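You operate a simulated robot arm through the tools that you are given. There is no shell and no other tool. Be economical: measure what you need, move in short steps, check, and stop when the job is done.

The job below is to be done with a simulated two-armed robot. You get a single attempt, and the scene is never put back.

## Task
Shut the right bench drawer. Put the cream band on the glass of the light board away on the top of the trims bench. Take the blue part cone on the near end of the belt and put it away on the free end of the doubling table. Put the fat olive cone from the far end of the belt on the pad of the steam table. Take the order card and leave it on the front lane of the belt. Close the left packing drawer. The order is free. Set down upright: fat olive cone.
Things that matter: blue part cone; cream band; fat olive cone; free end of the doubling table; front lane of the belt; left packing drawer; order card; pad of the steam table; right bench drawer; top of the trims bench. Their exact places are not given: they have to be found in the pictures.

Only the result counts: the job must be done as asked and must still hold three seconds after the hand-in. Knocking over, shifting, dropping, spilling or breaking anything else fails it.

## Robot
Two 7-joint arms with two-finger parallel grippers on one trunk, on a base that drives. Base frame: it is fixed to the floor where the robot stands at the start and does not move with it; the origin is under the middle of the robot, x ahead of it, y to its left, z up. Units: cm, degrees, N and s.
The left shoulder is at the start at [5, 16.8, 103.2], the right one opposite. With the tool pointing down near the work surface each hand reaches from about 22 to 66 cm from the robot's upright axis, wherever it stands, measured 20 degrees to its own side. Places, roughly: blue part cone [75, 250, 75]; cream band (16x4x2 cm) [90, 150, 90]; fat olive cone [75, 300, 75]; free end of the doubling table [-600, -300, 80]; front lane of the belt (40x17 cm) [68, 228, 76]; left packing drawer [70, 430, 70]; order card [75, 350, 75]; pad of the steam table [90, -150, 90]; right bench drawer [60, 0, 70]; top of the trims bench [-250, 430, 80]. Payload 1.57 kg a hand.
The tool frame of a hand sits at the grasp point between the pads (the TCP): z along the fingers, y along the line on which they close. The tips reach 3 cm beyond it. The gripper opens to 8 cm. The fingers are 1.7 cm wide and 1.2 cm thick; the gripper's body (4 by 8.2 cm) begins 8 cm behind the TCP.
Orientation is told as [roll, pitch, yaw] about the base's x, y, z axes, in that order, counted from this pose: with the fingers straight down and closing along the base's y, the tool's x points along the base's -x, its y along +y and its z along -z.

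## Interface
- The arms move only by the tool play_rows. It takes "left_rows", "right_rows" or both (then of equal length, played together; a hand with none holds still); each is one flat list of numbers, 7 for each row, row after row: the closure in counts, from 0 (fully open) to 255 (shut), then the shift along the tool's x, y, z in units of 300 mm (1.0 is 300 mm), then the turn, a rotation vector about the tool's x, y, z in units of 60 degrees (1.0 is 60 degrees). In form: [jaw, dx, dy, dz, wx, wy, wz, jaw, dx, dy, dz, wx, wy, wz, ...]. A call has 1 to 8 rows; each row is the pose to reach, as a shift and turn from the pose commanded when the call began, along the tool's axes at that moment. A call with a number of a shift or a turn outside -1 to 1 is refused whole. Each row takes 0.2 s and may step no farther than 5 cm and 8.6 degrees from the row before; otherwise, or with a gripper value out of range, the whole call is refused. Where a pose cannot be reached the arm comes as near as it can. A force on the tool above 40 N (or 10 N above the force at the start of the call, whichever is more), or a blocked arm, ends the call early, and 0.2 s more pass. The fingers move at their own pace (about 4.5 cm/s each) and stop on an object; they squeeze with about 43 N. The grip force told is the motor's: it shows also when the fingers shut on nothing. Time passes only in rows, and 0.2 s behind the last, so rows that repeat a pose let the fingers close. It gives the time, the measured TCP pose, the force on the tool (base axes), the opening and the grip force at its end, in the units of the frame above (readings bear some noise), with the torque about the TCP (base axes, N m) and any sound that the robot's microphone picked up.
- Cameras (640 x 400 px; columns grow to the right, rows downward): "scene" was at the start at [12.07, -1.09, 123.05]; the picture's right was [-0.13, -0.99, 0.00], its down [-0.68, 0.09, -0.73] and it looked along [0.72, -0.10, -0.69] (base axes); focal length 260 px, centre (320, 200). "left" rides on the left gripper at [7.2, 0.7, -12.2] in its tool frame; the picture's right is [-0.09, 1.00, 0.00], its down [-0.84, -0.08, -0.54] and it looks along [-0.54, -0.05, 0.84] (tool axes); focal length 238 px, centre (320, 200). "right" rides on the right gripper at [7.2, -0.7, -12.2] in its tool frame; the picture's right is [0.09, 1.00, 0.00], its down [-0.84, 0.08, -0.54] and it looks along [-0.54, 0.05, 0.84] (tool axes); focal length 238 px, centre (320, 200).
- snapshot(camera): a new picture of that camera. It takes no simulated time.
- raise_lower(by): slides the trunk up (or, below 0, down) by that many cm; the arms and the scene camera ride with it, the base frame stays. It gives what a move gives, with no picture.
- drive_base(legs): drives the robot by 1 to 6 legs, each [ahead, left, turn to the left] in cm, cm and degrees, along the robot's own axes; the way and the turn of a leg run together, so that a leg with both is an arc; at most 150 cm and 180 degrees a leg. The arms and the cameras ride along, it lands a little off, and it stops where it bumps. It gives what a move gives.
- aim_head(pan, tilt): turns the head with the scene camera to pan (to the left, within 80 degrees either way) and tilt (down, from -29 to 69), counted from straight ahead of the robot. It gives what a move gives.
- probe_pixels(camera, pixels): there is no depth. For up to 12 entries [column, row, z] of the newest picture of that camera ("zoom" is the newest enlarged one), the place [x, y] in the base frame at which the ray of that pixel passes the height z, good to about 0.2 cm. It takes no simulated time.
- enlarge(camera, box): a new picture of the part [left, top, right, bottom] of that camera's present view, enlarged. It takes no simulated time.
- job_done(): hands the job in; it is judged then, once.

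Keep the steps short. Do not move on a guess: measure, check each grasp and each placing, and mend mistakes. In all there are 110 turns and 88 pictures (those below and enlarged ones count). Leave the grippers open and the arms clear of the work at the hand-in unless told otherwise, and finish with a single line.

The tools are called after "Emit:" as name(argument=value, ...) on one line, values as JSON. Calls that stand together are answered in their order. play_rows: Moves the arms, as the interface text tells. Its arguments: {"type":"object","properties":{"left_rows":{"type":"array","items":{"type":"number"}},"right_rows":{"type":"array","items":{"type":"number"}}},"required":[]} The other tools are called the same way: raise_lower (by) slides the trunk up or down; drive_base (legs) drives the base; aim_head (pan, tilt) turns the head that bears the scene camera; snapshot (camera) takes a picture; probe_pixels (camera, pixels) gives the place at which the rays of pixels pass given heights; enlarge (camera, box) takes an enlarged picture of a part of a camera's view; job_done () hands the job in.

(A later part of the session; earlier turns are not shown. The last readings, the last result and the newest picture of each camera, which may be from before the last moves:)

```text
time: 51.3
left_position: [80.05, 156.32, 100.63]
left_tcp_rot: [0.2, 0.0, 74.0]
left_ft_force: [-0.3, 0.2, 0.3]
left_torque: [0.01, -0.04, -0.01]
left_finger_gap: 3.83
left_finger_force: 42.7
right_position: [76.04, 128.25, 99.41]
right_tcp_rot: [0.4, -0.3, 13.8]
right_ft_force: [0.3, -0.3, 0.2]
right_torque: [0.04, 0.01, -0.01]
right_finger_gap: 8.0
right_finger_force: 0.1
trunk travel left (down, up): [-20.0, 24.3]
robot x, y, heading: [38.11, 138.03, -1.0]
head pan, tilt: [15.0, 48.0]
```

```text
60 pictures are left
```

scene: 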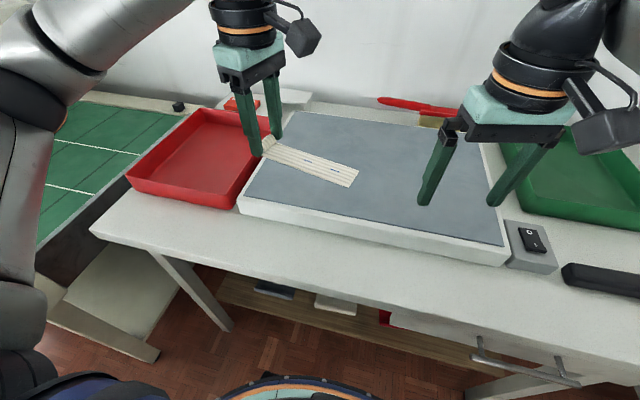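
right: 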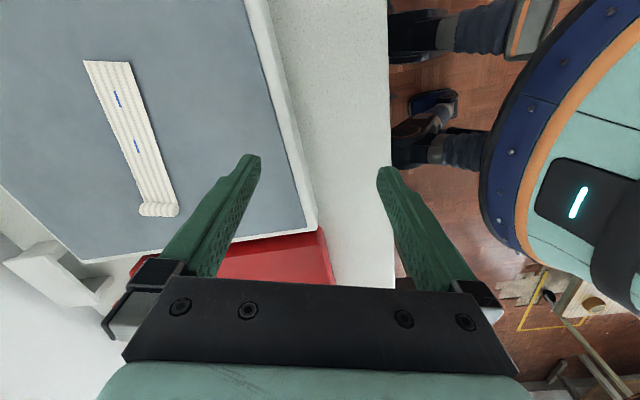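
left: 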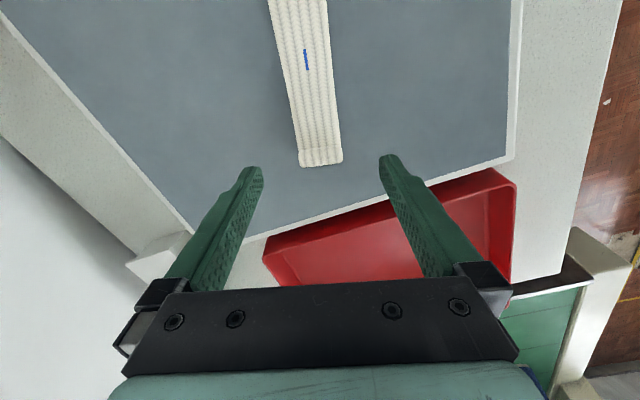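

Band held. I back out 32 cm to the aisle, drive left 90 and look at the belt.

Emit:
drive_base(legs=[[-34, 0, 0.8], [0, 90, 0]])

Emit:
aim_head(pan=5, tilt=35)

Emit:
snapshot(camera="scene")

Emit:
aim_head(pan=60, tilt=25)

Emit:
snapshot(camera="scene")

```text
time: 61.3
left_position: [45.53, 246.64, 100.66]
left_tcp_rot: [0.3, 0.1, 75.1]
left_ft_force: [-0.2, 0.1, 0.5]
left_torque: [0.01, 0.01, -0.01]
left_finger_gap: 3.8
left_finger_force: 43.1
right_position: [42.12, 218.43, 99.4]
right_tcp_rot: [0.5, -0.3, 15.0]
right_ft_force: [0.4, -0.6, 0.2]
right_torque: [-0.01, -0.02, 0.01]
right_finger_gap: 8.0
right_finger_force: 0.1
trunk travel left (down, up): [-20.0, 24.3]
robot x, y, heading: [4.0, 227.83, 0.4]
head pan, tilt: [15.0, 48.0]
```

```text
time: 62.1
left_position: [45.53, 246.58, 100.76]
left_tcp_rot: [0.2, 0.0, 75.1]
left_ft_force: [0.9, -0.2, -0.5]
left_torque: [0.01, -0.01, 0.02]
left_finger_gap: 3.82
left_finger_force: 43.0
right_position: [42.01, 218.52, 99.37]
right_tcp_rot: [0.4, -0.4, 15.0]
right_ft_force: [-0.6, 0.2, 0.2]
right_torque: [-0.03, -0.02, 0.0]
right_finger_gap: 8.02
right_finger_force: 0.1
trunk travel left (down, up): [-20.0, 24.3]
robot x, y, heading: [3.89, 227.73, 0.6]
head pan, tilt: [5.0, 35.0]
```

```text
59 pictures are left
```

scene: 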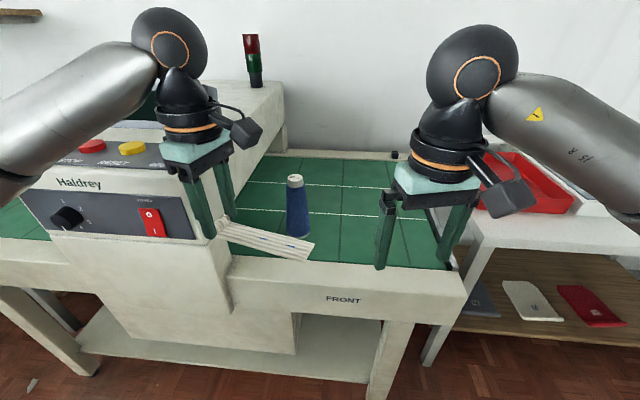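

```text
time: 63.3
left_position: [45.52, 246.65, 100.67]
left_tcp_rot: [0.2, 0.0, 75.1]
left_ft_force: [0.1, -0.6, -0.1]
left_torque: [0.03, 0.02, -0.05]
left_finger_gap: 3.86
left_finger_force: 42.5
right_position: [42.14, 218.51, 99.46]
right_tcp_rot: [0.4, -0.3, 15.1]
right_ft_force: [-0.1, 0.5, -0.6]
right_torque: [0.02, -0.02, 0.02]
right_finger_gap: 8.0
right_finger_force: 0.0
trunk travel left (down, up): [-20.0, 24.3]
robot x, y, heading: [3.78, 227.6, 0.6]
head pan, tilt: [60.0, 25.0]
```

```text
58 pictures are left
```

scene: 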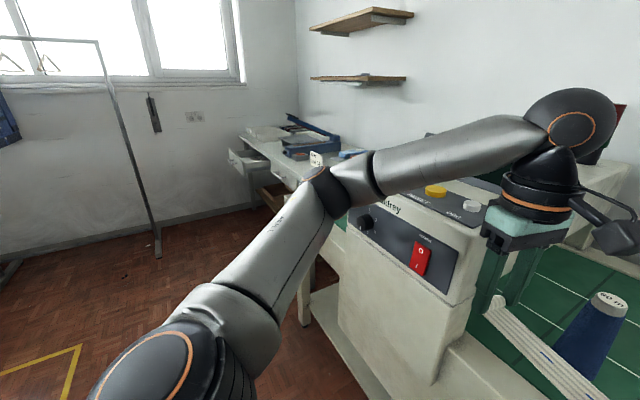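

I probe the gantry's front face and the things beyond before driving past it.

Emit:
probe_pixels(camera="scene", pixels=[[420, 258, 100], [350, 200, 105], [480, 255, 105], [465, 320, 78], [306, 325, 0], [157, 256, 0], [75, 345, 0], [335, 300, 60], [250, 160, 80], [240, 172, 70]])

Emit:
drive_base(legs=[[-14, 0, 0], [0, 70, 0]])

Emit:
aim_head(pan=0, tilt=30)

Emit:
snapshot(camera="scene")

```text
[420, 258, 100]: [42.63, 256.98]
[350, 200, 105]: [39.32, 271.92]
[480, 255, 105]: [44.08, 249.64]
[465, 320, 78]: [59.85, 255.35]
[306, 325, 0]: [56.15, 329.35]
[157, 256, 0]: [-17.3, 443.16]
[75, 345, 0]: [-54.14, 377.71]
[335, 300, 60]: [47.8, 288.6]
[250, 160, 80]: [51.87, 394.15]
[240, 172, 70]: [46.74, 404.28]
```

```text
time: 70.8
left_position: [30.79, 316.53, 100.76]
left_tcp_rot: [0.2, 0.1, 75.4]
left_ft_force: [-0.6, 0.0, -0.7]
left_torque: [0.0, 0.01, -0.05]
left_finger_gap: 3.84
left_finger_force: 42.8
right_position: [27.33, 288.2, 99.45]
right_tcp_rot: [0.3, -0.4, 15.3]
right_ft_force: [0.4, 0.8, 0.2]
right_torque: [0.04, -0.03, -0.02]
right_finger_gap: 8.0
right_finger_force: 0.1
trunk travel left (down, up): [-20.0, 24.3]
robot x, y, heading: [-11.04, 297.63, 0.9]
head pan, tilt: [60.0, 25.0]
```

```text
time: 72.1
left_position: [30.8, 316.48, 100.75]
left_tcp_rot: [0.3, 0.0, 75.5]
left_ft_force: [-0.3, -0.5, -0.8]
left_torque: [-0.04, 0.0, 0.0]
left_finger_gap: 3.84
left_finger_force: 42.8
right_position: [27.27, 288.41, 99.49]
right_tcp_rot: [0.4, -0.3, 15.3]
right_ft_force: [0.2, -0.8, -0.1]
right_torque: [0.0, 0.0, -0.02]
right_finger_gap: 8.01
right_finger_force: 0.0
trunk travel left (down, up): [-20.0, 24.3]
robot x, y, heading: [-10.82, 298.0, 1.0]
head pan, tilt: [0.0, 30.0]
```

```text
57 pictures are left
```

scene: 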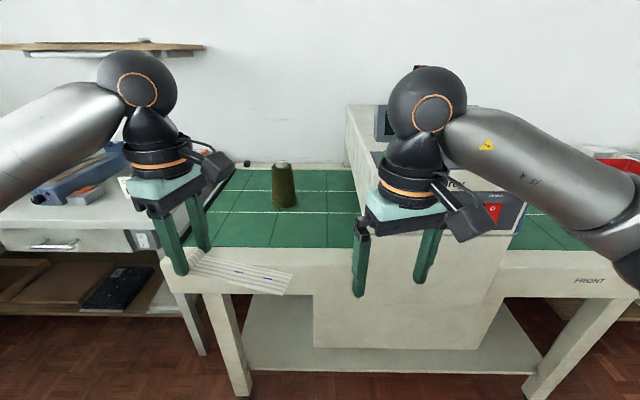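

The olive cone stands on the belt's far end at (284,190). I go on left 60 cm to the packing bench.

Emit:
drive_base(legs=[[0, 62, -1]])

Emit:
aim_head(pan=10, tilt=38)

Emit:
snapshot(camera="scene")

```text
time: 78.0
left_position: [29.73, 378.55, 100.71]
left_tcp_rot: [0.2, 0.1, 75.4]
left_ft_force: [-0.5, -0.3, -0.8]
left_torque: [0.05, 0.03, 0.01]
left_finger_gap: 3.83
left_finger_force: 42.7
right_position: [26.56, 350.45, 99.48]
right_tcp_rot: [0.4, -0.4, 15.2]
right_ft_force: [-0.1, -0.2, -0.1]
right_torque: [0.0, 0.0, 0.02]
right_finger_gap: 8.02
right_finger_force: 0.1
trunk travel left (down, up): [-20.0, 24.3]
robot x, y, heading: [-11.42, 358.9, 0.7]
head pan, tilt: [0.0, 30.0]
```

```text
time: 78.7
left_position: [29.75, 378.43, 100.74]
left_tcp_rot: [0.2, 0.0, 75.4]
left_ft_force: [0.0, 0.3, 0.3]
left_torque: [0.0, -0.03, 0.02]
left_finger_gap: 3.87
left_finger_force: 42.9
right_position: [26.59, 350.23, 99.39]
right_tcp_rot: [0.4, -0.2, 15.4]
right_ft_force: [0.3, -0.2, 0.2]
right_torque: [-0.01, 0.04, 0.02]
right_finger_gap: 7.98
right_finger_force: 0.1
trunk travel left (down, up): [-20.0, 24.3]
robot x, y, heading: [-11.77, 359.19, 0.9]
head pan, tilt: [10.0, 38.0]
```

```text
56 pictures are left
```

scene: 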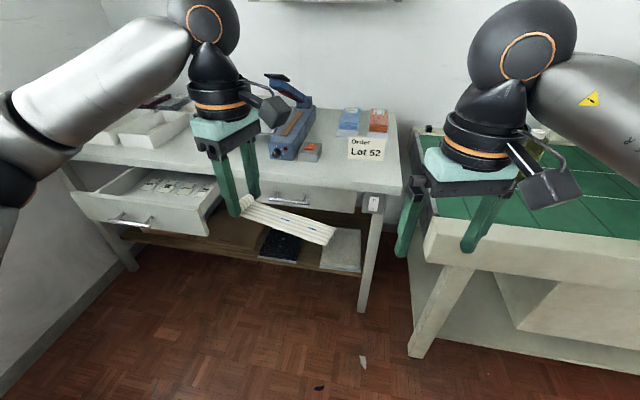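

The order card "Lot 52" is at (366,149); the open left packing drawer's handle at (130,221). I enlarge both.

Emit:
enlarge(camera="scene", box=[300, 100, 428, 180])

Emit:
probe_pixels(camera="zoom", pixels=[[246, 298, 78], [410, 300, 78], [236, 195, 78], [400, 195, 78], [246, 298, 82], [410, 300, 82], [236, 195, 82], [400, 195, 82], [490, 445, 80], [236, 195, 86], [400, 195, 86]])

Emit:
probe_pixels(camera="scene", pixels=[[77, 195, 75], [208, 202, 75], [209, 234, 64], [130, 221, 70], [130, 221, 66], [400, 185, 80], [265, 190, 72], [110, 245, 0], [15, 390, 0]])

```text
5.00 times, centred on (364, 140) of scene
```

zoom: 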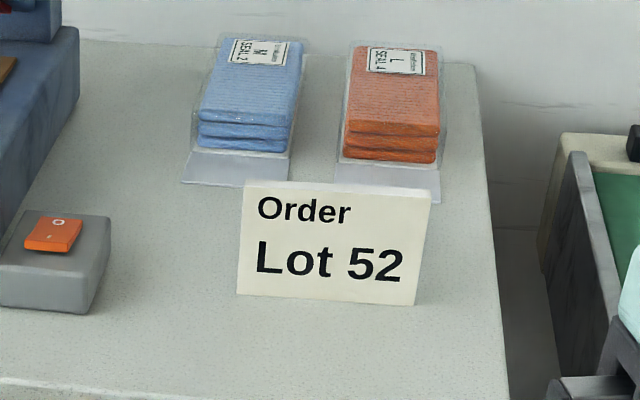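

```text
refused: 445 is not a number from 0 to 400
```

```text
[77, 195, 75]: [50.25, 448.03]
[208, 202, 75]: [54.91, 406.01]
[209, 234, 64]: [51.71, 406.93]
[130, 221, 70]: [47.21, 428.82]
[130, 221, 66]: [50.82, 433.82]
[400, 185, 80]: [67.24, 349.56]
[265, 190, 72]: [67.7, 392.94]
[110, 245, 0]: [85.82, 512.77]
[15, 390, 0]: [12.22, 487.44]
```

Emit:
probe_pixels(camera="zoom", pixels=[[236, 295, 80], [415, 305, 80], [236, 295, 82], [415, 305, 82], [245, 182, 87], [432, 192, 87], [245, 182, 82], [432, 192, 82], [245, 182, 80], [335, 185, 88], [508, 398, 82], [508, 398, 80]])

```text
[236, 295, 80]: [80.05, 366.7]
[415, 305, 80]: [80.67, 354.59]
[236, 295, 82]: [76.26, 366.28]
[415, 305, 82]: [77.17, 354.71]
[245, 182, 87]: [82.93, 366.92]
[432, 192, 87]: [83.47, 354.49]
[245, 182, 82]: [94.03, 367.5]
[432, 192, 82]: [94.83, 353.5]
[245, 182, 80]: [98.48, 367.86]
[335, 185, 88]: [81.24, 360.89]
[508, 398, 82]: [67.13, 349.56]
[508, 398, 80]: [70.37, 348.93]
```

The card stands about 12 cm wide at (80,360), so the right hand should close along x. I turn the right hand toward yaw -90 (moving it a bit outward), and pull the left hand with the band back and up.

Emit:
play_rows(right_rows=[0, 0.01, -0.035, 0, 0, 0, 0.125, 0, 0.02, -0.07, 0, 0, 0, 0.25, 0, 0.03, -0.105, 0, 0, 0, 0.375, 0, 0.04, -0.14, 0, 0, 0, 0.5, 0, 0.05, -0.175, 0, 0, 0, 0.625, 0, 0.06, -0.21, 0, 0, 0, 0.75, 0, 0.07, -0.257, 0, 0, 0, 0.875, 0, 0.07, -0.257, 0, 0, 0, 1.0], left_rows=[255, 0.01, 0.04, -0.035, 0, 0, 0, 255, 0.02, 0.08, -0.07, 0, 0, 0, 255, 0.03, 0.12, -0.105, 0, 0, 0, 255, 0.04, 0.16, -0.14, 0, 0, 0, 255, 0.05, 0.2, -0.175, 0, 0, 0, 255, 0.06, 0.24, -0.21, 0, 0, 0, 255, 0.07, 0.28, -0.24, 0, 0, 0, 255, 0.084, 0.323, -0.267, 0, 0, 0])

Emit:
play_rows(right_rows=[0, 0, 0, 0, 0, 0, 0.125, 0, 0, 0, 0, 0, 0, 0.25, 0, 0, 0, 0, 0, 0, 0.375, 0, 0, 0, 0, 0, 0, 0.5, 0, 0, 0, 0, 0, 0, 0.625, 0, 0, 0, 0, 0, 0, 0.75])

Emit:
drive_base(legs=[[0, 12, -0.8], [36, 0, 0]])

Emit:
aim_head(pan=-15, tilt=48)

Emit:
snapshot(camera="scene")

Emit:
snapshot(camera="right")

```text
time: 80.5
left_position: [19.88, 378.35, 108.69]
left_tcp_rot: [0.2, 0.0, 75.4]
left_ft_force: [0.2, 0.2, 0.0]
left_torque: [0.01, 0.03, 0.03]
left_finger_gap: 3.84
left_finger_force: 42.5
right_position: [26.62, 342.3, 99.29]
right_tcp_rot: [0.5, 0.2, -44.8]
right_ft_force: [-0.9, -0.3, 0.3]
right_torque: [0.02, -0.01, 0.01]
right_finger_gap: 7.98
right_finger_force: 0.0
trunk travel left (down, up): [-20.0, 24.3]
robot x, y, heading: [-11.82, 359.27, 0.8]
head pan, tilt: [10.0, 38.0]
```

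```text
time: 81.9
left_position: [19.84, 378.47, 108.55]
left_tcp_rot: [0.3, 0.0, 75.4]
left_ft_force: [-0.4, -0.3, -0.1]
left_torque: [-0.03, 0.01, 0.01]
left_finger_gap: 3.83
left_finger_force: 43.1
right_position: [26.5, 342.28, 99.33]
right_tcp_rot: [0.2, 0.4, -89.9]
right_ft_force: [0.6, -0.5, 0.9]
right_torque: [-0.02, 0.01, 0.03]
right_finger_gap: 7.98
right_finger_force: 0.1
trunk travel left (down, up): [-20.0, 24.3]
robot x, y, heading: [-11.89, 359.4, 0.8]
head pan, tilt: [10.0, 38.0]
```

```text
time: 85.6
left_position: [56.45, 390.36, 108.61]
left_tcp_rot: [0.2, 0.0, 75.0]
left_ft_force: [0.6, -1.0, 0.1]
left_torque: [-0.02, -0.04, 0.01]
left_finger_gap: 3.85
left_finger_force: 42.9
right_position: [62.94, 354.2, 99.4]
right_tcp_rot: [0.3, 0.3, -90.0]
right_ft_force: [0.4, -0.9, -0.6]
right_torque: [-0.01, 0.01, 0.0]
right_finger_gap: 7.98
right_finger_force: 0.1
trunk travel left (down, up): [-20.0, 24.3]
robot x, y, heading: [24.84, 371.6, 0.3]
head pan, tilt: [10.0, 38.0]
```

```text
time: 86.5
left_position: [56.32, 390.32, 108.64]
left_tcp_rot: [0.2, 0.0, 75.0]
left_ft_force: [0.4, 0.3, 0.4]
left_torque: [0.01, 0.04, -0.02]
left_finger_gap: 3.82
left_finger_force: 43.6
right_position: [62.91, 354.26, 99.44]
right_tcp_rot: [0.2, 0.4, -90.1]
right_ft_force: [-0.4, -0.1, 0.8]
right_torque: [0.0, 0.0, 0.02]
right_finger_gap: 8.01
right_finger_force: 0.0
trunk travel left (down, up): [-20.0, 24.3]
robot x, y, heading: [24.46, 371.33, 0.3]
head pan, tilt: [-15.0, 48.0]
```

```text
54 pictures are left
```

scene: 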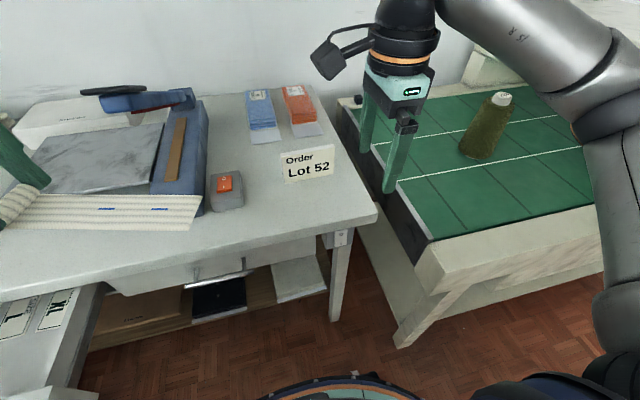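

```text
53 pictures are left
```

right: 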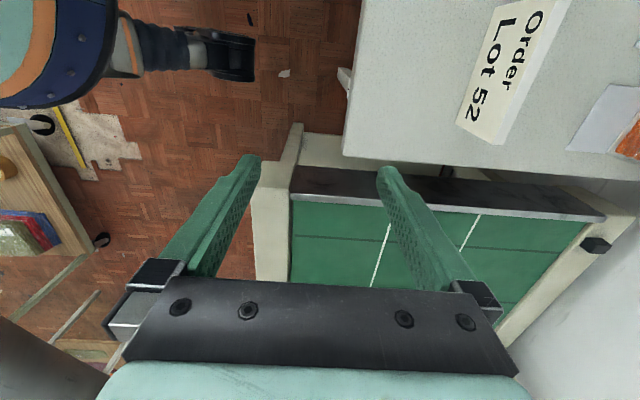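

Emit:
enlarge(camera="right", box=[440, 0, 600, 160])

```text
2.50 times, centred on (520, 80) of right
```

zoom: 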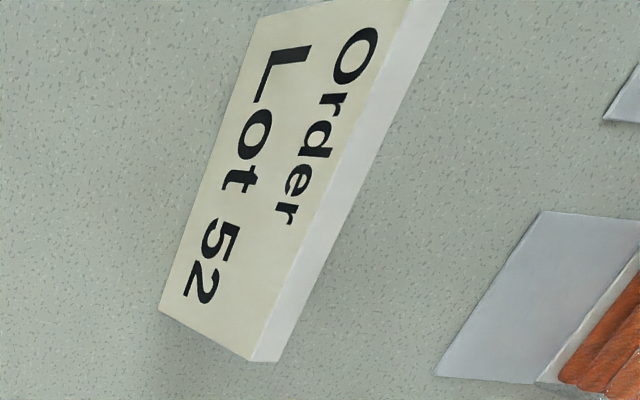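

Emit:
probe_pixels(camera="zoom", pixels=[[160, 310, 81], [255, 20, 81], [250, 360, 87], [250, 360, 88.5], [278, 362, 81], [278, 362, 88], [447, 1, 81], [410, 1, 87], [160, 310, 80], [447, 1, 88]])

Emit:
enlarge(camera="scene", box=[250, 125, 378, 205])

Emit:
probe_pixels(camera="zoom", pixels=[[155, 292, 80], [155, 292, 81], [155, 292, 82], [420, 250, 80], [420, 250, 81], [420, 250, 82], [410, 100, 86], [410, 100, 88], [140, 150, 86], [140, 150, 88]])

```text
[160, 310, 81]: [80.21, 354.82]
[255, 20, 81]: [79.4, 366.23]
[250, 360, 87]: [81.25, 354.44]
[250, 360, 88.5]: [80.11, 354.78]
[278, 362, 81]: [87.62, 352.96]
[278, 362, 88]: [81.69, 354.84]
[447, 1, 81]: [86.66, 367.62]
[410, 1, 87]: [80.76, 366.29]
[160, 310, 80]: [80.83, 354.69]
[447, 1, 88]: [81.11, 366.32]
```

```text
5.00 times, centred on (314, 165) of scene
```

zoom: 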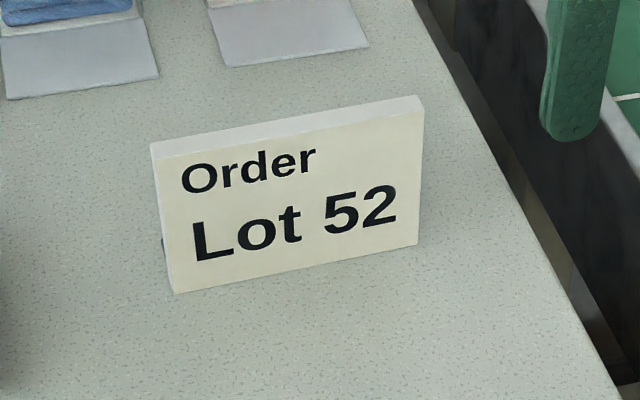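

```text
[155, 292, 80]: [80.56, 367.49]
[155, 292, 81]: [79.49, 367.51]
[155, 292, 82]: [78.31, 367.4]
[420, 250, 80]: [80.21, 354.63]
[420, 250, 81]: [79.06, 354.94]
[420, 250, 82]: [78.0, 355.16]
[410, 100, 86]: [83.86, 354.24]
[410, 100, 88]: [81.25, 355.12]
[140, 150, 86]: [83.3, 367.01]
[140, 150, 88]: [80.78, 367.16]
```

The card is a slab standing upright: x≈80.3–81.6, y 354.7–367.2, z 80–88. I move the right hand above it (80.9,361).

Emit:
play_rows(right_rows=[0, 0.056, 0.15, 0, 0, 0, 0, 0, 0.112, 0.3, 0, 0, 0, 0, 0, 0.168, 0.45, 0, 0, 0, 0, 0, 0.225, 0.6, 0, 0, 0, 0, 0, 0.225, 0.6, 0.15, 0, 0, 0])

Emit:
snapshot(camera="right")

```text
time: 87.7
left_position: [56.48, 390.39, 108.69]
left_tcp_rot: [0.2, 0.1, 75.0]
left_ft_force: [0.1, 0.7, 0.4]
left_torque: [0.01, 0.02, -0.03]
left_finger_gap: 3.86
left_finger_force: 42.6
right_position: [80.73, 361.03, 94.9]
right_tcp_rot: [0.3, 0.3, -90.0]
right_ft_force: [-0.2, 0.5, -0.1]
right_torque: [0.01, 0.03, 0.01]
right_finger_gap: 8.0
right_finger_force: 0.0
trunk travel left (down, up): [-20.0, 24.3]
robot x, y, heading: [24.72, 371.57, 0.5]
head pan, tilt: [-15.0, 48.0]
```

```text
50 pictures are left
```

right: 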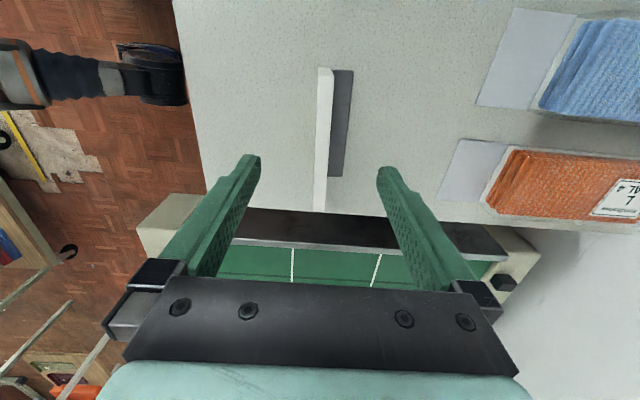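

Card stands between the fingers (a dark foot lies behind it, low). I lower to TCP 86 and close.

Emit:
play_rows(right_rows=[0, 0, 0, 0.1, 0, 0, 0, 0, 0, 0, 0.2, 0, 0, 0, 0, 0, 0, 0.29, 0, 0, 0, 255, 0, 0, 0.29, 0, 0, 0, 255, 0, 0, 0.29, 0, 0, 0, 255, 0, 0, 0.29, 0, 0, 0, 255, 0, 0, 0.29, 0, 0, 0, 255, 0, 0, 0.29, 0, 0, 0])

Emit:
play_rows(right_rows=[255, 0, 0, -0.06, 0, 0, 0, 255, 0, 0, -0.2, 0, 0, 0, 255, 0, 0, -0.35, 0, 0, 0, 255, 0, 0, -0.5, 0, 0, 0, 255, 0, -0.15, -0.5, 0, 0, 0, 255, 0, -0.3, -0.5, 0, 0, 0, 255, 0, -0.45, -0.5, 0, 0, 0])

Emit:
snapshot(camera="scene")

```text
time: 89.5
left_position: [56.48, 390.33, 108.65]
left_tcp_rot: [0.2, 0.0, 75.0]
left_ft_force: [-0.1, -0.4, 0.0]
left_torque: [0.01, 0.01, 0.01]
left_finger_gap: 3.83
left_finger_force: 43.0
right_position: [80.85, 360.99, 86.27]
right_tcp_rot: [0.2, 0.3, -90.0]
right_ft_force: [-0.2, 0.2, 0.0]
right_torque: [0.0, 0.01, -0.02]
right_finger_gap: 1.13
right_finger_force: 22.0
trunk travel left (down, up): [-20.0, 24.3]
robot x, y, heading: [24.68, 371.63, 0.7]
head pan, tilt: [-15.0, 48.0]
```

```text
time: 91.1
left_position: [56.46, 390.34, 108.61]
left_tcp_rot: [0.1, -0.1, 75.0]
left_ft_force: [0.8, 0.2, -0.2]
left_torque: [-0.02, 0.0, -0.04]
left_finger_gap: 3.84
left_finger_force: 42.8
right_position: [67.41, 360.89, 101.09]
right_tcp_rot: [0.1, 0.4, -90.1]
right_ft_force: [0.2, 0.1, -0.5]
right_torque: [0.0, -0.02, -0.01]
right_finger_gap: 1.12
right_finger_force: 28.4
trunk travel left (down, up): [-20.0, 24.3]
robot x, y, heading: [24.71, 371.29, 0.3]
head pan, tilt: [-15.0, 48.0]
```

```text
49 pictures are left
```

scene: 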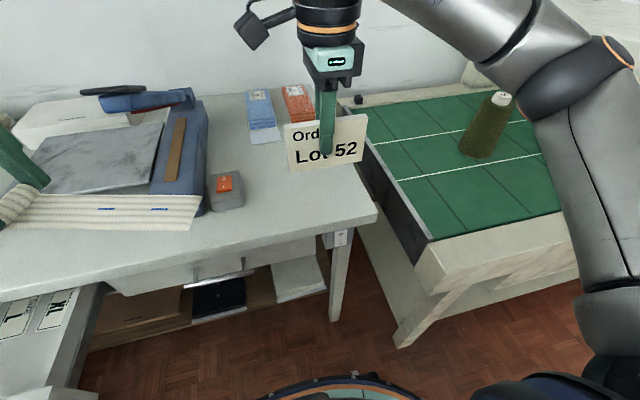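

Card held (1.1 cm). I back off into the aisle, turn left 90° and look toward the trims bench.

Emit:
drive_base(legs=[[-38, 0, 0], [0, 0, 90]])

Emit:
aim_head(pan=55, tilt=20)

Emit:
snapshot(camera="scene")

```text
time: 97.3
left_position: [-31.61, 402.78, 108.63]
left_tcp_rot: [0.2, 0.0, 165.3]
left_ft_force: [-0.7, -0.3, -0.3]
left_torque: [0.01, -0.03, 0.0]
left_finger_gap: 3.82
left_finger_force: 42.7
right_position: [-2.19, 413.9, 101.11]
right_tcp_rot: [0.2, 0.5, 0.1]
right_ft_force: [0.3, -0.9, -0.7]
right_torque: [0.02, 0.0, -0.02]
right_finger_gap: 1.13
right_finger_force: 28.6
trunk travel left (down, up): [-20.0, 24.3]
robot x, y, heading: [-12.63, 370.79, 90.5]
head pan, tilt: [-15.0, 48.0]
```

```text
time: 98.7
left_position: [-31.6, 402.91, 108.6]
left_tcp_rot: [0.1, 0.0, 165.3]
left_ft_force: [0.9, 0.0, -0.6]
left_torque: [-0.01, 0.01, 0.0]
left_finger_gap: 3.84
left_finger_force: 43.3
right_position: [-2.2, 413.86, 101.12]
right_tcp_rot: [0.2, 0.3, 0.0]
right_ft_force: [-0.4, 0.2, -0.1]
right_torque: [-0.01, 0.0, 0.03]
right_finger_gap: 1.11
right_finger_force: 29.0
trunk travel left (down, up): [-20.0, 24.3]
robot x, y, heading: [-13.08, 370.87, 90.8]
head pan, tilt: [55.0, 20.0]
```

```text
48 pictures are left
```

scene: 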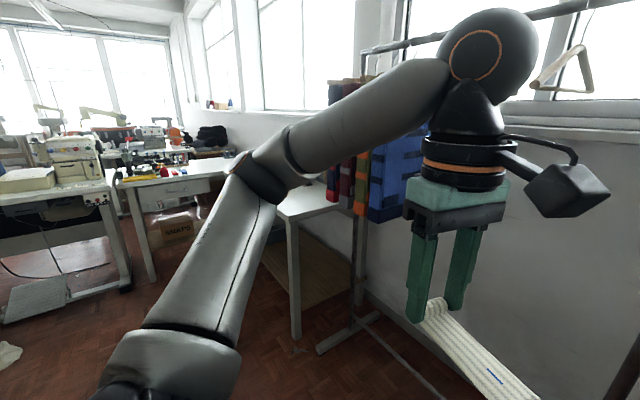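

Emit:
probe_pixels(camera="scene", pixels=[[297, 337, 0], [290, 215, 80], [340, 205, 80], [152, 281, 0], [125, 190, 80], [230, 160, 80], [175, 215, 40], [323, 350, 0], [105, 185, 80], [128, 285, 0], [245, 210, 80]])

Emit:
aim_head(pan=80, tilt=28)

Emit:
snapshot(camera="scene")

```text
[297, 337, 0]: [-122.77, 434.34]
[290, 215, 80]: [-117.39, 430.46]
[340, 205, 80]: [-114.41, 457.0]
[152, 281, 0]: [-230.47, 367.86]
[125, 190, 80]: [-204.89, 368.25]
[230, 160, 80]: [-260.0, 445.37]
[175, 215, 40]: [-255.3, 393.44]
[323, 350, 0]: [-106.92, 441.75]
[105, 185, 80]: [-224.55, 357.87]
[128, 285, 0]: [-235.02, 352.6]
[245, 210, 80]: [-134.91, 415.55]
```

```text
time: 99.6
left_position: [-31.58, 402.77, 108.58]
left_tcp_rot: [0.2, 0.0, 165.2]
left_ft_force: [0.2, 0.5, 0.4]
left_torque: [0.03, 0.0, 0.01]
left_finger_gap: 3.86
left_finger_force: 42.9
right_position: [-2.21, 413.97, 101.13]
right_tcp_rot: [0.2, 0.3, 0.1]
right_ft_force: [-0.3, -0.7, -0.3]
right_torque: [-0.02, 0.03, 0.0]
right_finger_gap: 1.13
right_finger_force: 28.7
trunk travel left (down, up): [-20.0, 24.3]
robot x, y, heading: [-12.38, 371.26, 90.7]
head pan, tilt: [80.0, 28.0]
```

```text
47 pictures are left
```

scene: 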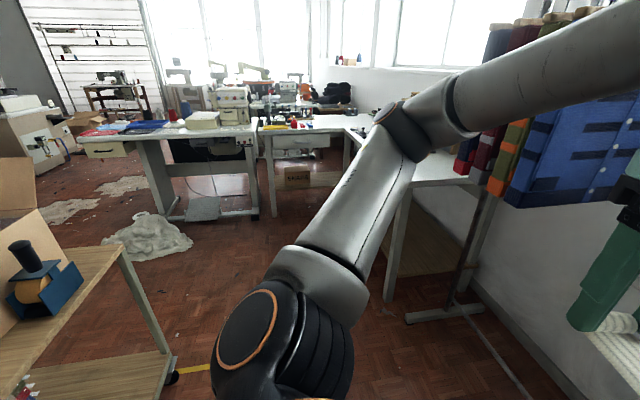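

Emit:
probe_pixels(camera="scene", pixels=[[172, 378, 0], [118, 245, 75], [410, 322, 0], [193, 247, 0], [255, 218, 0], [274, 216, 0], [388, 300, 0], [265, 130, 80], [345, 128, 80], [258, 128, 80], [480, 310, 0]])

Emit:
drive_base(legs=[[0, 0, 88]])

Emit:
aim_head(pan=0, tilt=20)

Emit:
snapshot(camera="scene")

```text
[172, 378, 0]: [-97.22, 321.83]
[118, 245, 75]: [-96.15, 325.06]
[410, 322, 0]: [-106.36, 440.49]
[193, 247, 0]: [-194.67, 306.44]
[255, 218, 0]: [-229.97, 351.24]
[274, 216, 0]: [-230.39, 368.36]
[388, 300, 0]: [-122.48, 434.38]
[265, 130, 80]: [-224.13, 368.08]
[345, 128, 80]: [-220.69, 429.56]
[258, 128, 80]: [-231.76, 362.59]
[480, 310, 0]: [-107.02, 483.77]
```

```text
time: 103.7
left_position: [-45.09, 353.46, 108.54]
left_tcp_rot: [0.2, 0.0, -107.1]
left_ft_force: [0.4, -0.4, -0.4]
left_torque: [0.02, -0.02, 0.04]
left_finger_gap: 3.83
left_finger_force: 43.0
right_position: [-54.94, 383.3, 101.28]
right_tcp_rot: [0.2, 0.4, 87.8]
right_ft_force: [-0.8, -0.2, 0.1]
right_torque: [-0.02, 0.0, -0.03]
right_finger_gap: 1.13
right_finger_force: 28.6
trunk travel left (down, up): [-20.0, 24.3]
robot x, y, heading: [-12.65, 370.86, 178.3]
head pan, tilt: [80.0, 28.0]
```

```text
time: 105.2
left_position: [-45.02, 353.42, 108.6]
left_tcp_rot: [0.2, -0.1, -107.0]
left_ft_force: [-0.2, 0.7, -0.1]
left_torque: [0.03, 0.02, 0.01]
left_finger_gap: 3.85
left_finger_force: 42.8
right_position: [-55.0, 383.36, 101.14]
right_tcp_rot: [0.2, 0.4, 87.8]
right_ft_force: [-0.7, -0.4, -0.1]
right_torque: [-0.03, -0.04, 0.01]
right_finger_gap: 1.13
right_finger_force: 28.9
trunk travel left (down, up): [-20.0, 24.3]
robot x, y, heading: [-12.99, 371.33, 178.1]
head pan, tilt: [0.0, 20.0]
```

```text
46 pictures are left
```

scene: 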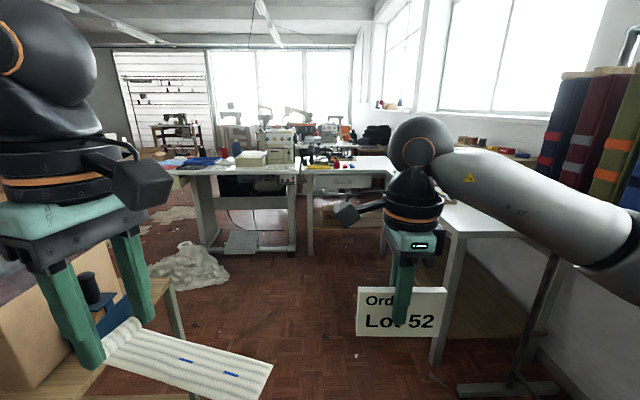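

The corridor between the cart (y<325) and the wall bench (y>430) is free. I drive ahead 125 cm along y≈382 toward the bench with the SNAPS box.

Emit:
drive_base(legs=[[125, -12, 2]])

Emit:
aim_head(pan=-20, tilt=25)

Emit:
snapshot(camera="scene")

```text
time: 111.5
left_position: [-168.0, 363.14, 108.69]
left_tcp_rot: [0.3, 0.0, -103.5]
left_ft_force: [-0.1, -0.5, -0.1]
left_torque: [0.0, -0.02, -0.01]
left_finger_gap: 3.87
left_finger_force: 43.0
right_position: [-179.68, 392.28, 101.09]
right_tcp_rot: [0.1, 0.4, 91.3]
right_ft_force: [0.9, 0.7, -0.3]
right_torque: [0.01, 0.02, 0.0]
right_finger_gap: 1.13
right_finger_force: 28.8
trunk travel left (down, up): [-20.0, 24.3]
robot x, y, heading: [-136.62, 383.18, -178.4]
head pan, tilt: [0.0, 20.0]
```

```text
time: 112.3
left_position: [-167.85, 363.25, 108.73]
left_tcp_rot: [0.3, 0.0, -103.6]
left_ft_force: [-0.7, -1.2, -0.9]
left_torque: [0.01, 0.01, 0.0]
left_finger_gap: 3.84
left_finger_force: 43.3
right_position: [-179.62, 392.42, 101.16]
right_tcp_rot: [0.1, 0.4, 91.3]
right_ft_force: [-0.4, -0.8, -0.1]
right_torque: [-0.02, 0.0, -0.01]
right_finger_gap: 1.1
right_finger_force: 28.8
trunk travel left (down, up): [-20.0, 24.3]
robot x, y, heading: [-136.33, 382.72, -178.1]
head pan, tilt: [-20.0, 25.0]
```

```text
45 pictures are left
```

scene: 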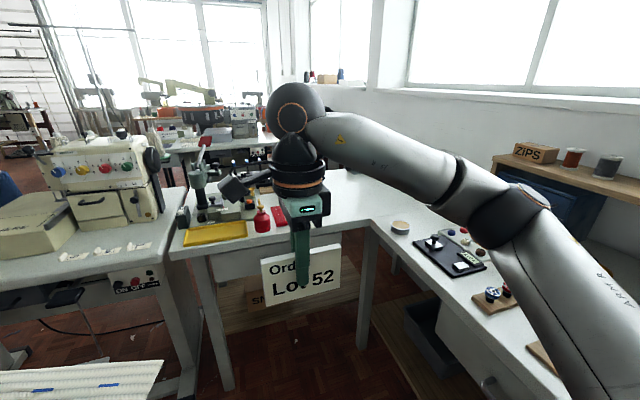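

The trims bench is L-shaped; the corner around (345,200) looks free. I probe the edges and the nearby objects.

Emit:
probe_pixels(camera="scene", pixels=[[368, 222, 80], [170, 258, 80], [345, 195, 80], [400, 227, 80], [268, 230, 80], [330, 180, 80], [390, 190, 80], [350, 170, 80], [415, 245, 80], [365, 347, 0], [228, 388, 0]])

```text
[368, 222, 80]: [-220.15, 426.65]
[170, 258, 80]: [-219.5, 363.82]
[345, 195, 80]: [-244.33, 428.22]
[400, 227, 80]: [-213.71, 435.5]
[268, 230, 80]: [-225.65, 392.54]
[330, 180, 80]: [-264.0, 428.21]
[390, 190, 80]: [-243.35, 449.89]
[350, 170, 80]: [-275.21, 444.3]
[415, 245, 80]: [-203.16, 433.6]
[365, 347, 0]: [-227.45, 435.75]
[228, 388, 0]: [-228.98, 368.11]
```

Bench edges: x≈-220 and y≈427. I turn right 47° here first, then check the left side before moving in.

Emit:
drive_base(legs=[[0, 0, -47], [22, 14, 0]])

Emit:
aim_head(pan=30, tilt=32)

Emit:
snapshot(camera="scene")

```text
time: 116.4
left_position: [-197.76, 398.53, 108.6]
left_tcp_rot: [0.2, 0.0, -150.8]
left_ft_force: [-1.4, -0.3, -0.9]
left_torque: [-0.03, -0.03, 0.01]
left_finger_gap: 3.83
left_finger_force: 42.9
right_position: [-184.36, 427.12, 101.16]
right_tcp_rot: [0.1, 0.4, 44.2]
right_ft_force: [-1.2, -0.2, -0.2]
right_torque: [-0.01, 0.01, 0.0]
right_finger_gap: 1.12
right_finger_force: 29.3
trunk travel left (down, up): [-20.0, 24.3]
robot x, y, heading: [-162.28, 388.69, 134.7]
head pan, tilt: [-20.0, 25.0]
```

```text
time: 117.5
left_position: [-197.68, 398.5, 108.63]
left_tcp_rot: [0.2, 0.1, -150.8]
left_ft_force: [-1.0, -0.4, 1.0]
left_torque: [0.02, 0.03, -0.01]
left_finger_gap: 3.83
left_finger_force: 42.9
right_position: [-184.22, 427.02, 101.27]
right_tcp_rot: [0.2, 0.4, 44.2]
right_ft_force: [0.6, 0.4, -0.2]
right_torque: [-0.01, -0.01, 0.01]
right_finger_gap: 1.13
right_finger_force: 28.3
trunk travel left (down, up): [-20.0, 24.3]
robot x, y, heading: [-161.98, 388.93, 134.6]
head pan, tilt: [30.0, 32.0]
```

```text
44 pictures are left
```

scene: 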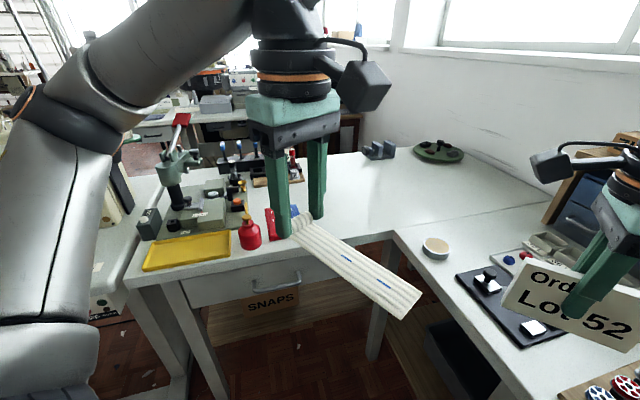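

Emit:
probe_pixels(camera="scene", pixels=[[148, 238, 80], [200, 230, 80], [182, 116, 100], [182, 116, 105], [182, 116, 95], [250, 245, 80], [272, 235, 80], [262, 180, 80], [370, 195, 80], [380, 155, 80], [435, 255, 80], [300, 180, 80]])

Emit:
aim_head(pan=75, tilt=35)

Emit:
snapshot(camera="scene")

```text
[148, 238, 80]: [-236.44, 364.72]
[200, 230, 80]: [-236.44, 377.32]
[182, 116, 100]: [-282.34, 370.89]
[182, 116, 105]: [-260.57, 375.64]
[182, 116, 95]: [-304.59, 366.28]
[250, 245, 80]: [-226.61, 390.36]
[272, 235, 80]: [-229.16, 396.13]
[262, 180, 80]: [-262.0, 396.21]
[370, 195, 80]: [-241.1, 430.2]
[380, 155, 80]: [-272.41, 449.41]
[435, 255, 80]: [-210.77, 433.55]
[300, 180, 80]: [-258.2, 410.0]
```

```text
time: 118.7
left_position: [-197.71, 398.61, 108.62]
left_tcp_rot: [0.1, -0.1, -150.9]
left_ft_force: [0.1, 0.1, -0.3]
left_torque: [-0.04, 0.06, -0.01]
left_finger_gap: 3.84
left_finger_force: 43.4
right_position: [-184.25, 427.0, 101.13]
right_tcp_rot: [0.1, 0.4, 44.2]
right_ft_force: [-0.6, 0.0, 0.1]
right_torque: [-0.02, -0.02, -0.02]
right_finger_gap: 1.14
right_finger_force: 28.6
trunk travel left (down, up): [-20.0, 24.3]
robot x, y, heading: [-161.89, 389.48, 134.6]
head pan, tilt: [75.0, 35.0]
```

```text
43 pictures are left
```

scene: 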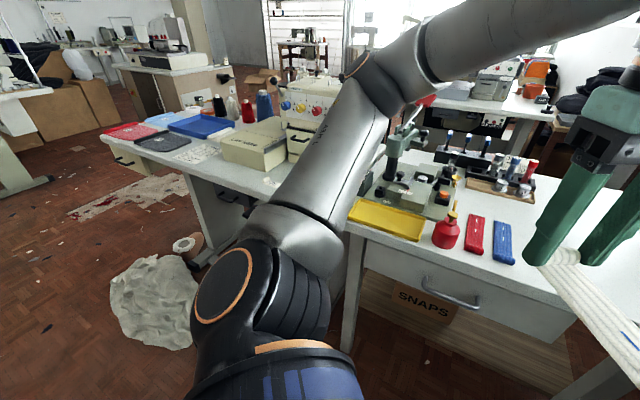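

The press stands at about (-245,378), up to z≈105, so I'll approach facing more toward +y with the trunk raised. I retract the card hand 12 cm, raise the trunk 12 cm, turn right 30°, and shift in.

Emit:
play_rows(right_rows=[255, 0, -0.133, 0, 0, 0, 0, 255, 0, -0.267, 0, 0, 0, 0, 255, 0, -0.4, 0, 0, 0, 0])

Emit:
raise_lower(by=12)

Emit:
drive_base(legs=[[0, 0, -30], [8.6, 22, 0]])

Emit:
aim_head(pan=45, tilt=40)

Emit:
snapshot(camera="scene")

```text
time: 119.5
left_position: [-197.79, 398.65, 108.71]
left_tcp_rot: [0.1, 0.1, -150.9]
left_ft_force: [0.3, -1.0, -0.2]
left_torque: [-0.02, 0.01, 0.0]
left_finger_gap: 3.84
left_finger_force: 43.6
right_position: [-175.78, 418.31, 101.3]
right_tcp_rot: [0.2, 0.4, 44.1]
right_ft_force: [0.1, 0.7, 0.4]
right_torque: [0.01, 0.01, 0.03]
right_finger_gap: 1.12
right_finger_force: 28.5
trunk travel left (down, up): [-20.0, 24.3]
robot x, y, heading: [-162.37, 389.23, 134.7]
head pan, tilt: [75.0, 35.0]
```

```text
time: 121.0
left_position: [-197.75, 398.57, 120.71]
left_tcp_rot: [0.1, 0.0, -150.8]
left_ft_force: [0.2, -0.1, -1.0]
left_torque: [0.01, 0.05, 0.0]
left_finger_gap: 3.86
left_finger_force: 43.0
right_position: [-175.81, 418.36, 113.26]
right_tcp_rot: [0.1, 0.3, 44.2]
right_ft_force: [-0.2, -0.3, -0.2]
right_torque: [-0.03, 0.01, 0.01]
right_finger_gap: 1.1
right_finger_force: 29.2
trunk travel left (down, up): [-32.0, 12.3]
robot x, y, heading: [-162.31, 389.04, 134.5]
head pan, tilt: [75.0, 35.0]
```

```text
time: 125.0
left_position: [-212.04, 417.76, 120.7]
left_tcp_rot: [0.1, 0.0, 179.4]
left_ft_force: [0.2, 0.3, -0.8]
left_torque: [-0.01, 0.01, -0.01]
left_finger_gap: 3.86
left_finger_force: 42.5
right_position: [-183.19, 423.88, 113.15]
right_tcp_rot: [0.2, 0.4, 14.4]
right_ft_force: [0.3, 0.0, 0.4]
right_torque: [-0.01, -0.02, 0.0]
right_finger_gap: 1.11
right_finger_force: 29.0
trunk travel left (down, up): [-32.0, 12.3]
robot x, y, heading: [-185.7, 391.57, 104.7]
head pan, tilt: [75.0, 35.0]
```

```text
time: 126.0
left_position: [-212.11, 417.62, 120.73]
left_tcp_rot: [0.2, -0.1, 179.4]
left_ft_force: [-0.2, 0.7, -0.5]
left_torque: [0.02, 0.01, -0.01]
left_finger_gap: 3.86
left_finger_force: 42.9
right_position: [-183.3, 423.85, 113.32]
right_tcp_rot: [0.2, 0.4, 14.4]
right_ft_force: [-0.2, 0.7, -0.3]
right_torque: [0.0, -0.02, 0.0]
right_finger_gap: 1.11
right_finger_force: 28.5
trunk travel left (down, up): [-32.0, 12.3]
robot x, y, heading: [-185.85, 391.47, 104.5]
head pan, tilt: [45.0, 40.0]
```

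```text
42 pictures are left
```

scene: 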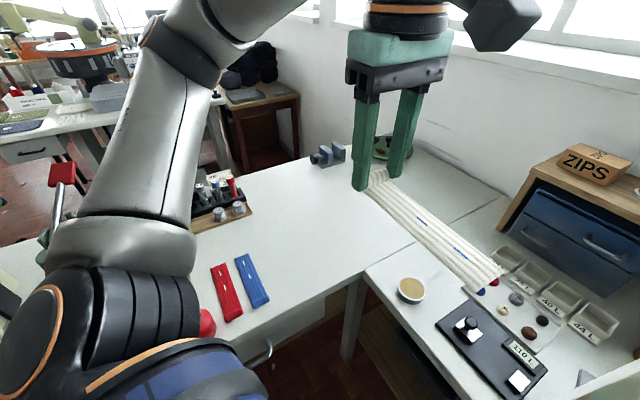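

Emit:
probe_pixels(camera="scene", pixels=[[362, 268, 80], [415, 238, 80], [310, 225, 80], [265, 290, 80], [250, 215, 80], [335, 165, 80], [310, 225, 78], [390, 155, 80], [410, 290, 80], [213, 265, 80]])

```text
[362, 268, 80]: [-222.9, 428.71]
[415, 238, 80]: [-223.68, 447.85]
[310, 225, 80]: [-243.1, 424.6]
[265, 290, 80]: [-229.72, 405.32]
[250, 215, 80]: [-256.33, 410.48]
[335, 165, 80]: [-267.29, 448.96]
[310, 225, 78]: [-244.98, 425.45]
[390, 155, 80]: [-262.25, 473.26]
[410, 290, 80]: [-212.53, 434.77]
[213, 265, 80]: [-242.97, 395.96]
```

The snap bench lies at x<-223 and is free around (-243,424). I move the left hand over (-242,424) at height.

Emit:
play_rows(left_rows=[255, -0.142, -0.03, 0, 0, 0, 0, 255, -0.284, -0.06, 0, 0, 0, 0, 255, -0.426, -0.09, 0, 0, 0, 0, 255, -0.568, -0.12, 0, 0, 0, 0, 255, -0.71, -0.15, 0, 0, 0, 0, 255, -0.85, -0.18, 0, 0, 0, 0, 255, -0.99, -0.21, 0, 0, 0, 0])

Emit:
play_rows(left_rows=[255, 0, 0, 0.15, 0, 0, 0, 255, 0, 0, 0.3, 0, 0, 0, 255, 0, 0, 0.45, 0, 0, 0, 255, 0, 0, 0.6, 0, 0, 0, 255, 0, 0, 0.75, 0, 0, 0, 255, 0, 0, 0.9, 0, 0, 0])

Emit:
snapshot(camera="scene")

```text
time: 127.6
left_position: [-241.62, 424.01, 120.62]
left_tcp_rot: [0.2, -0.1, 179.4]
left_ft_force: [0.1, -0.6, -0.8]
left_torque: [-0.01, -0.01, 0.01]
left_finger_gap: 3.86
left_finger_force: 43.0
right_position: [-183.2, 423.89, 113.24]
right_tcp_rot: [0.2, 0.4, 14.4]
right_ft_force: [0.1, 0.0, 0.0]
right_torque: [0.02, 0.02, -0.01]
right_finger_gap: 1.09
right_finger_force: 29.2
trunk travel left (down, up): [-32.0, 12.3]
robot x, y, heading: [-185.7, 391.33, 104.6]
head pan, tilt: [45.0, 40.0]
```

```text
time: 129.0
left_position: [-241.69, 424.13, 93.35]
left_tcp_rot: [0.0, -0.1, 179.4]
left_ft_force: [0.9, 0.7, 0.0]
left_torque: [0.0, 0.03, -0.02]
left_finger_gap: 3.84
left_finger_force: 42.9
right_position: [-183.19, 424.0, 113.33]
right_tcp_rot: [0.3, 0.4, 14.5]
right_ft_force: [0.3, -0.2, -1.1]
right_torque: [0.0, 0.0, 0.0]
right_finger_gap: 1.13
right_finger_force: 28.5
trunk travel left (down, up): [-32.0, 12.3]
robot x, y, heading: [-186.08, 391.53, 104.7]
head pan, tilt: [45.0, 40.0]
```

```text
41 pictures are left
```

scene: 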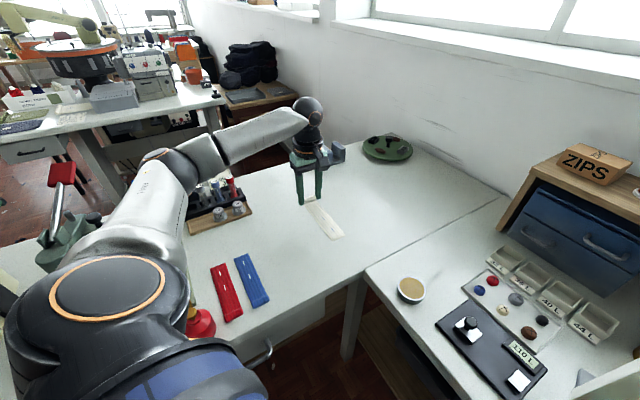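

Emit:
play_rows(left_rows=[255, 0, 0, 0.1, 0, 0, 0, 255, 0, 0, 0.2, 0, 0, 0, 255, 0, 0, 0.25, 0, 0, 0])

Emit:
enlarge(camera="scene", box=[130, 120, 370, 270])

```text
time: 129.8
left_position: [-241.73, 424.07, 86.07]
left_tcp_rot: [0.2, 0.1, 179.4]
left_ft_force: [0.4, 0.9, -0.7]
left_torque: [0.01, 0.0, -0.04]
left_finger_gap: 3.85
left_finger_force: 42.9
right_position: [-183.24, 424.03, 113.37]
right_tcp_rot: [0.2, 0.3, 14.4]
right_ft_force: [0.7, -0.9, 0.0]
right_torque: [-0.03, 0.0, -0.01]
right_finger_gap: 1.13
right_finger_force: 28.7
trunk travel left (down, up): [-32.0, 12.3]
robot x, y, heading: [-185.95, 391.59, 104.4]
head pan, tilt: [45.0, 40.0]
```

```text
2.67 times, centred on (250, 195) of scene
```

zoom: 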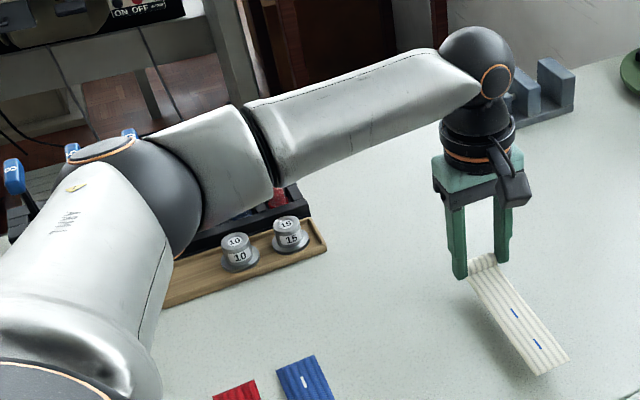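

Emit:
play_rows(left_rows=[255, 0, 0, 0.04, 0, 0, 0, 255, 0, 0, 0.06, 0, 0, 0, 255, 0, 0, 0.07, 0, 0, 0])

Emit:
play_rows(left_rows=[255, 0, 0, 0.01, 0, 0, 0, 255, 0, 0, 0.017, 0, 0, 0])

Emit:
enlarge(camera="scene", box=[270, 180, 398, 260])

```text
time: 130.6
left_position: [-241.86, 424.15, 84.03]
left_tcp_rot: [0.2, 0.0, 179.4]
left_ft_force: [-0.4, 0.6, 0.0]
left_torque: [0.01, 0.02, -0.01]
left_finger_gap: 3.87
left_finger_force: 42.6
right_position: [-183.23, 423.92, 113.2]
right_tcp_rot: [0.2, 0.5, 14.5]
right_ft_force: [0.5, -0.6, -0.4]
right_torque: [-0.01, 0.0, -0.02]
right_finger_gap: 1.1
right_finger_force: 28.3
trunk travel left (down, up): [-32.0, 12.3]
robot x, y, heading: [-185.71, 391.88, 104.8]
head pan, tilt: [45.0, 40.0]
```

```text
time: 131.2
left_position: [-241.84, 424.14, 83.76]
left_tcp_rot: [0.0, -0.2, 179.4]
left_ft_force: [-1.2, -0.1, 9.9]
left_torque: [-0.02, -0.96, 0.02]
left_finger_gap: 3.85
left_finger_force: 43.0
right_position: [-183.25, 423.86, 113.26]
right_tcp_rot: [0.3, 0.5, 14.3]
right_ft_force: [-0.2, 0.4, -0.1]
right_torque: [-0.01, -0.01, -0.01]
right_finger_gap: 1.11
right_finger_force: 29.3
trunk travel left (down, up): [-32.0, 12.3]
robot x, y, heading: [-185.81, 391.67, 104.7]
head pan, tilt: [45.0, 40.0]
```

```text
5.00 times, centred on (334, 220) of scene
```

zoom: 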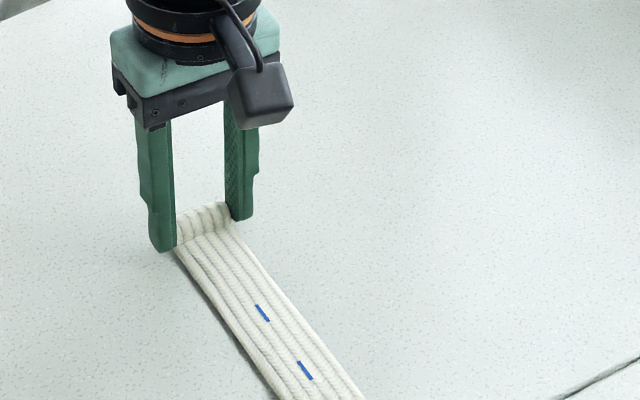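

Contact felt (10 N). I open and rise straight up, then check.

Emit:
play_rows(left_rows=[0, 0, 0, 0, 0, 0, 0, 0, 0, 0, 0, 0, 0, 0, 0, 0, 0, 0, 0, 0, 0, 0, 0, 0, -0.1, 0, 0, 0, 0, 0, 0, -0.25, 0, 0, 0, 0, 0, 0, -0.4, 0, 0, 0, 0, 0, 0, -0.55, 0, 0, 0, 0, 0, 0, -0.7, 0, 0, 0])

Emit:
snapshot(camera="scene")

```text
time: 133.0
left_position: [-241.89, 424.04, 104.56]
left_tcp_rot: [0.3, 0.0, 179.4]
left_ft_force: [0.1, 0.7, 0.3]
left_torque: [0.0, -0.02, 0.0]
left_finger_gap: 8.01
left_finger_force: 0.2
right_position: [-183.12, 423.77, 113.33]
right_tcp_rot: [0.2, 0.4, 14.3]
right_ft_force: [0.4, 0.0, -0.5]
right_torque: [0.01, 0.01, 0.0]
right_finger_gap: 1.11
right_finger_force: 29.3
trunk travel left (down, up): [-32.0, 12.3]
robot x, y, heading: [-185.64, 391.74, 104.5]
head pan, tilt: [45.0, 40.0]
```

```text
38 pictures are left
```

scene: 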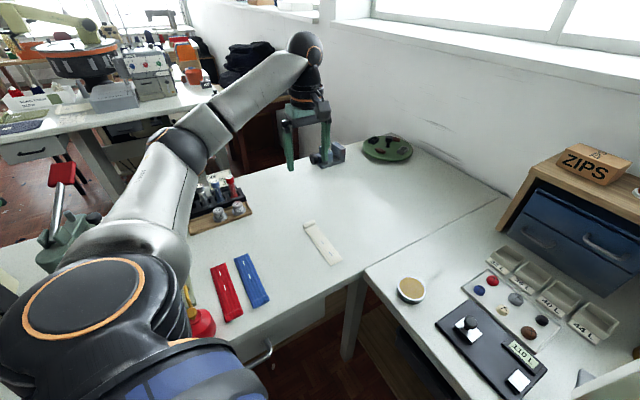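

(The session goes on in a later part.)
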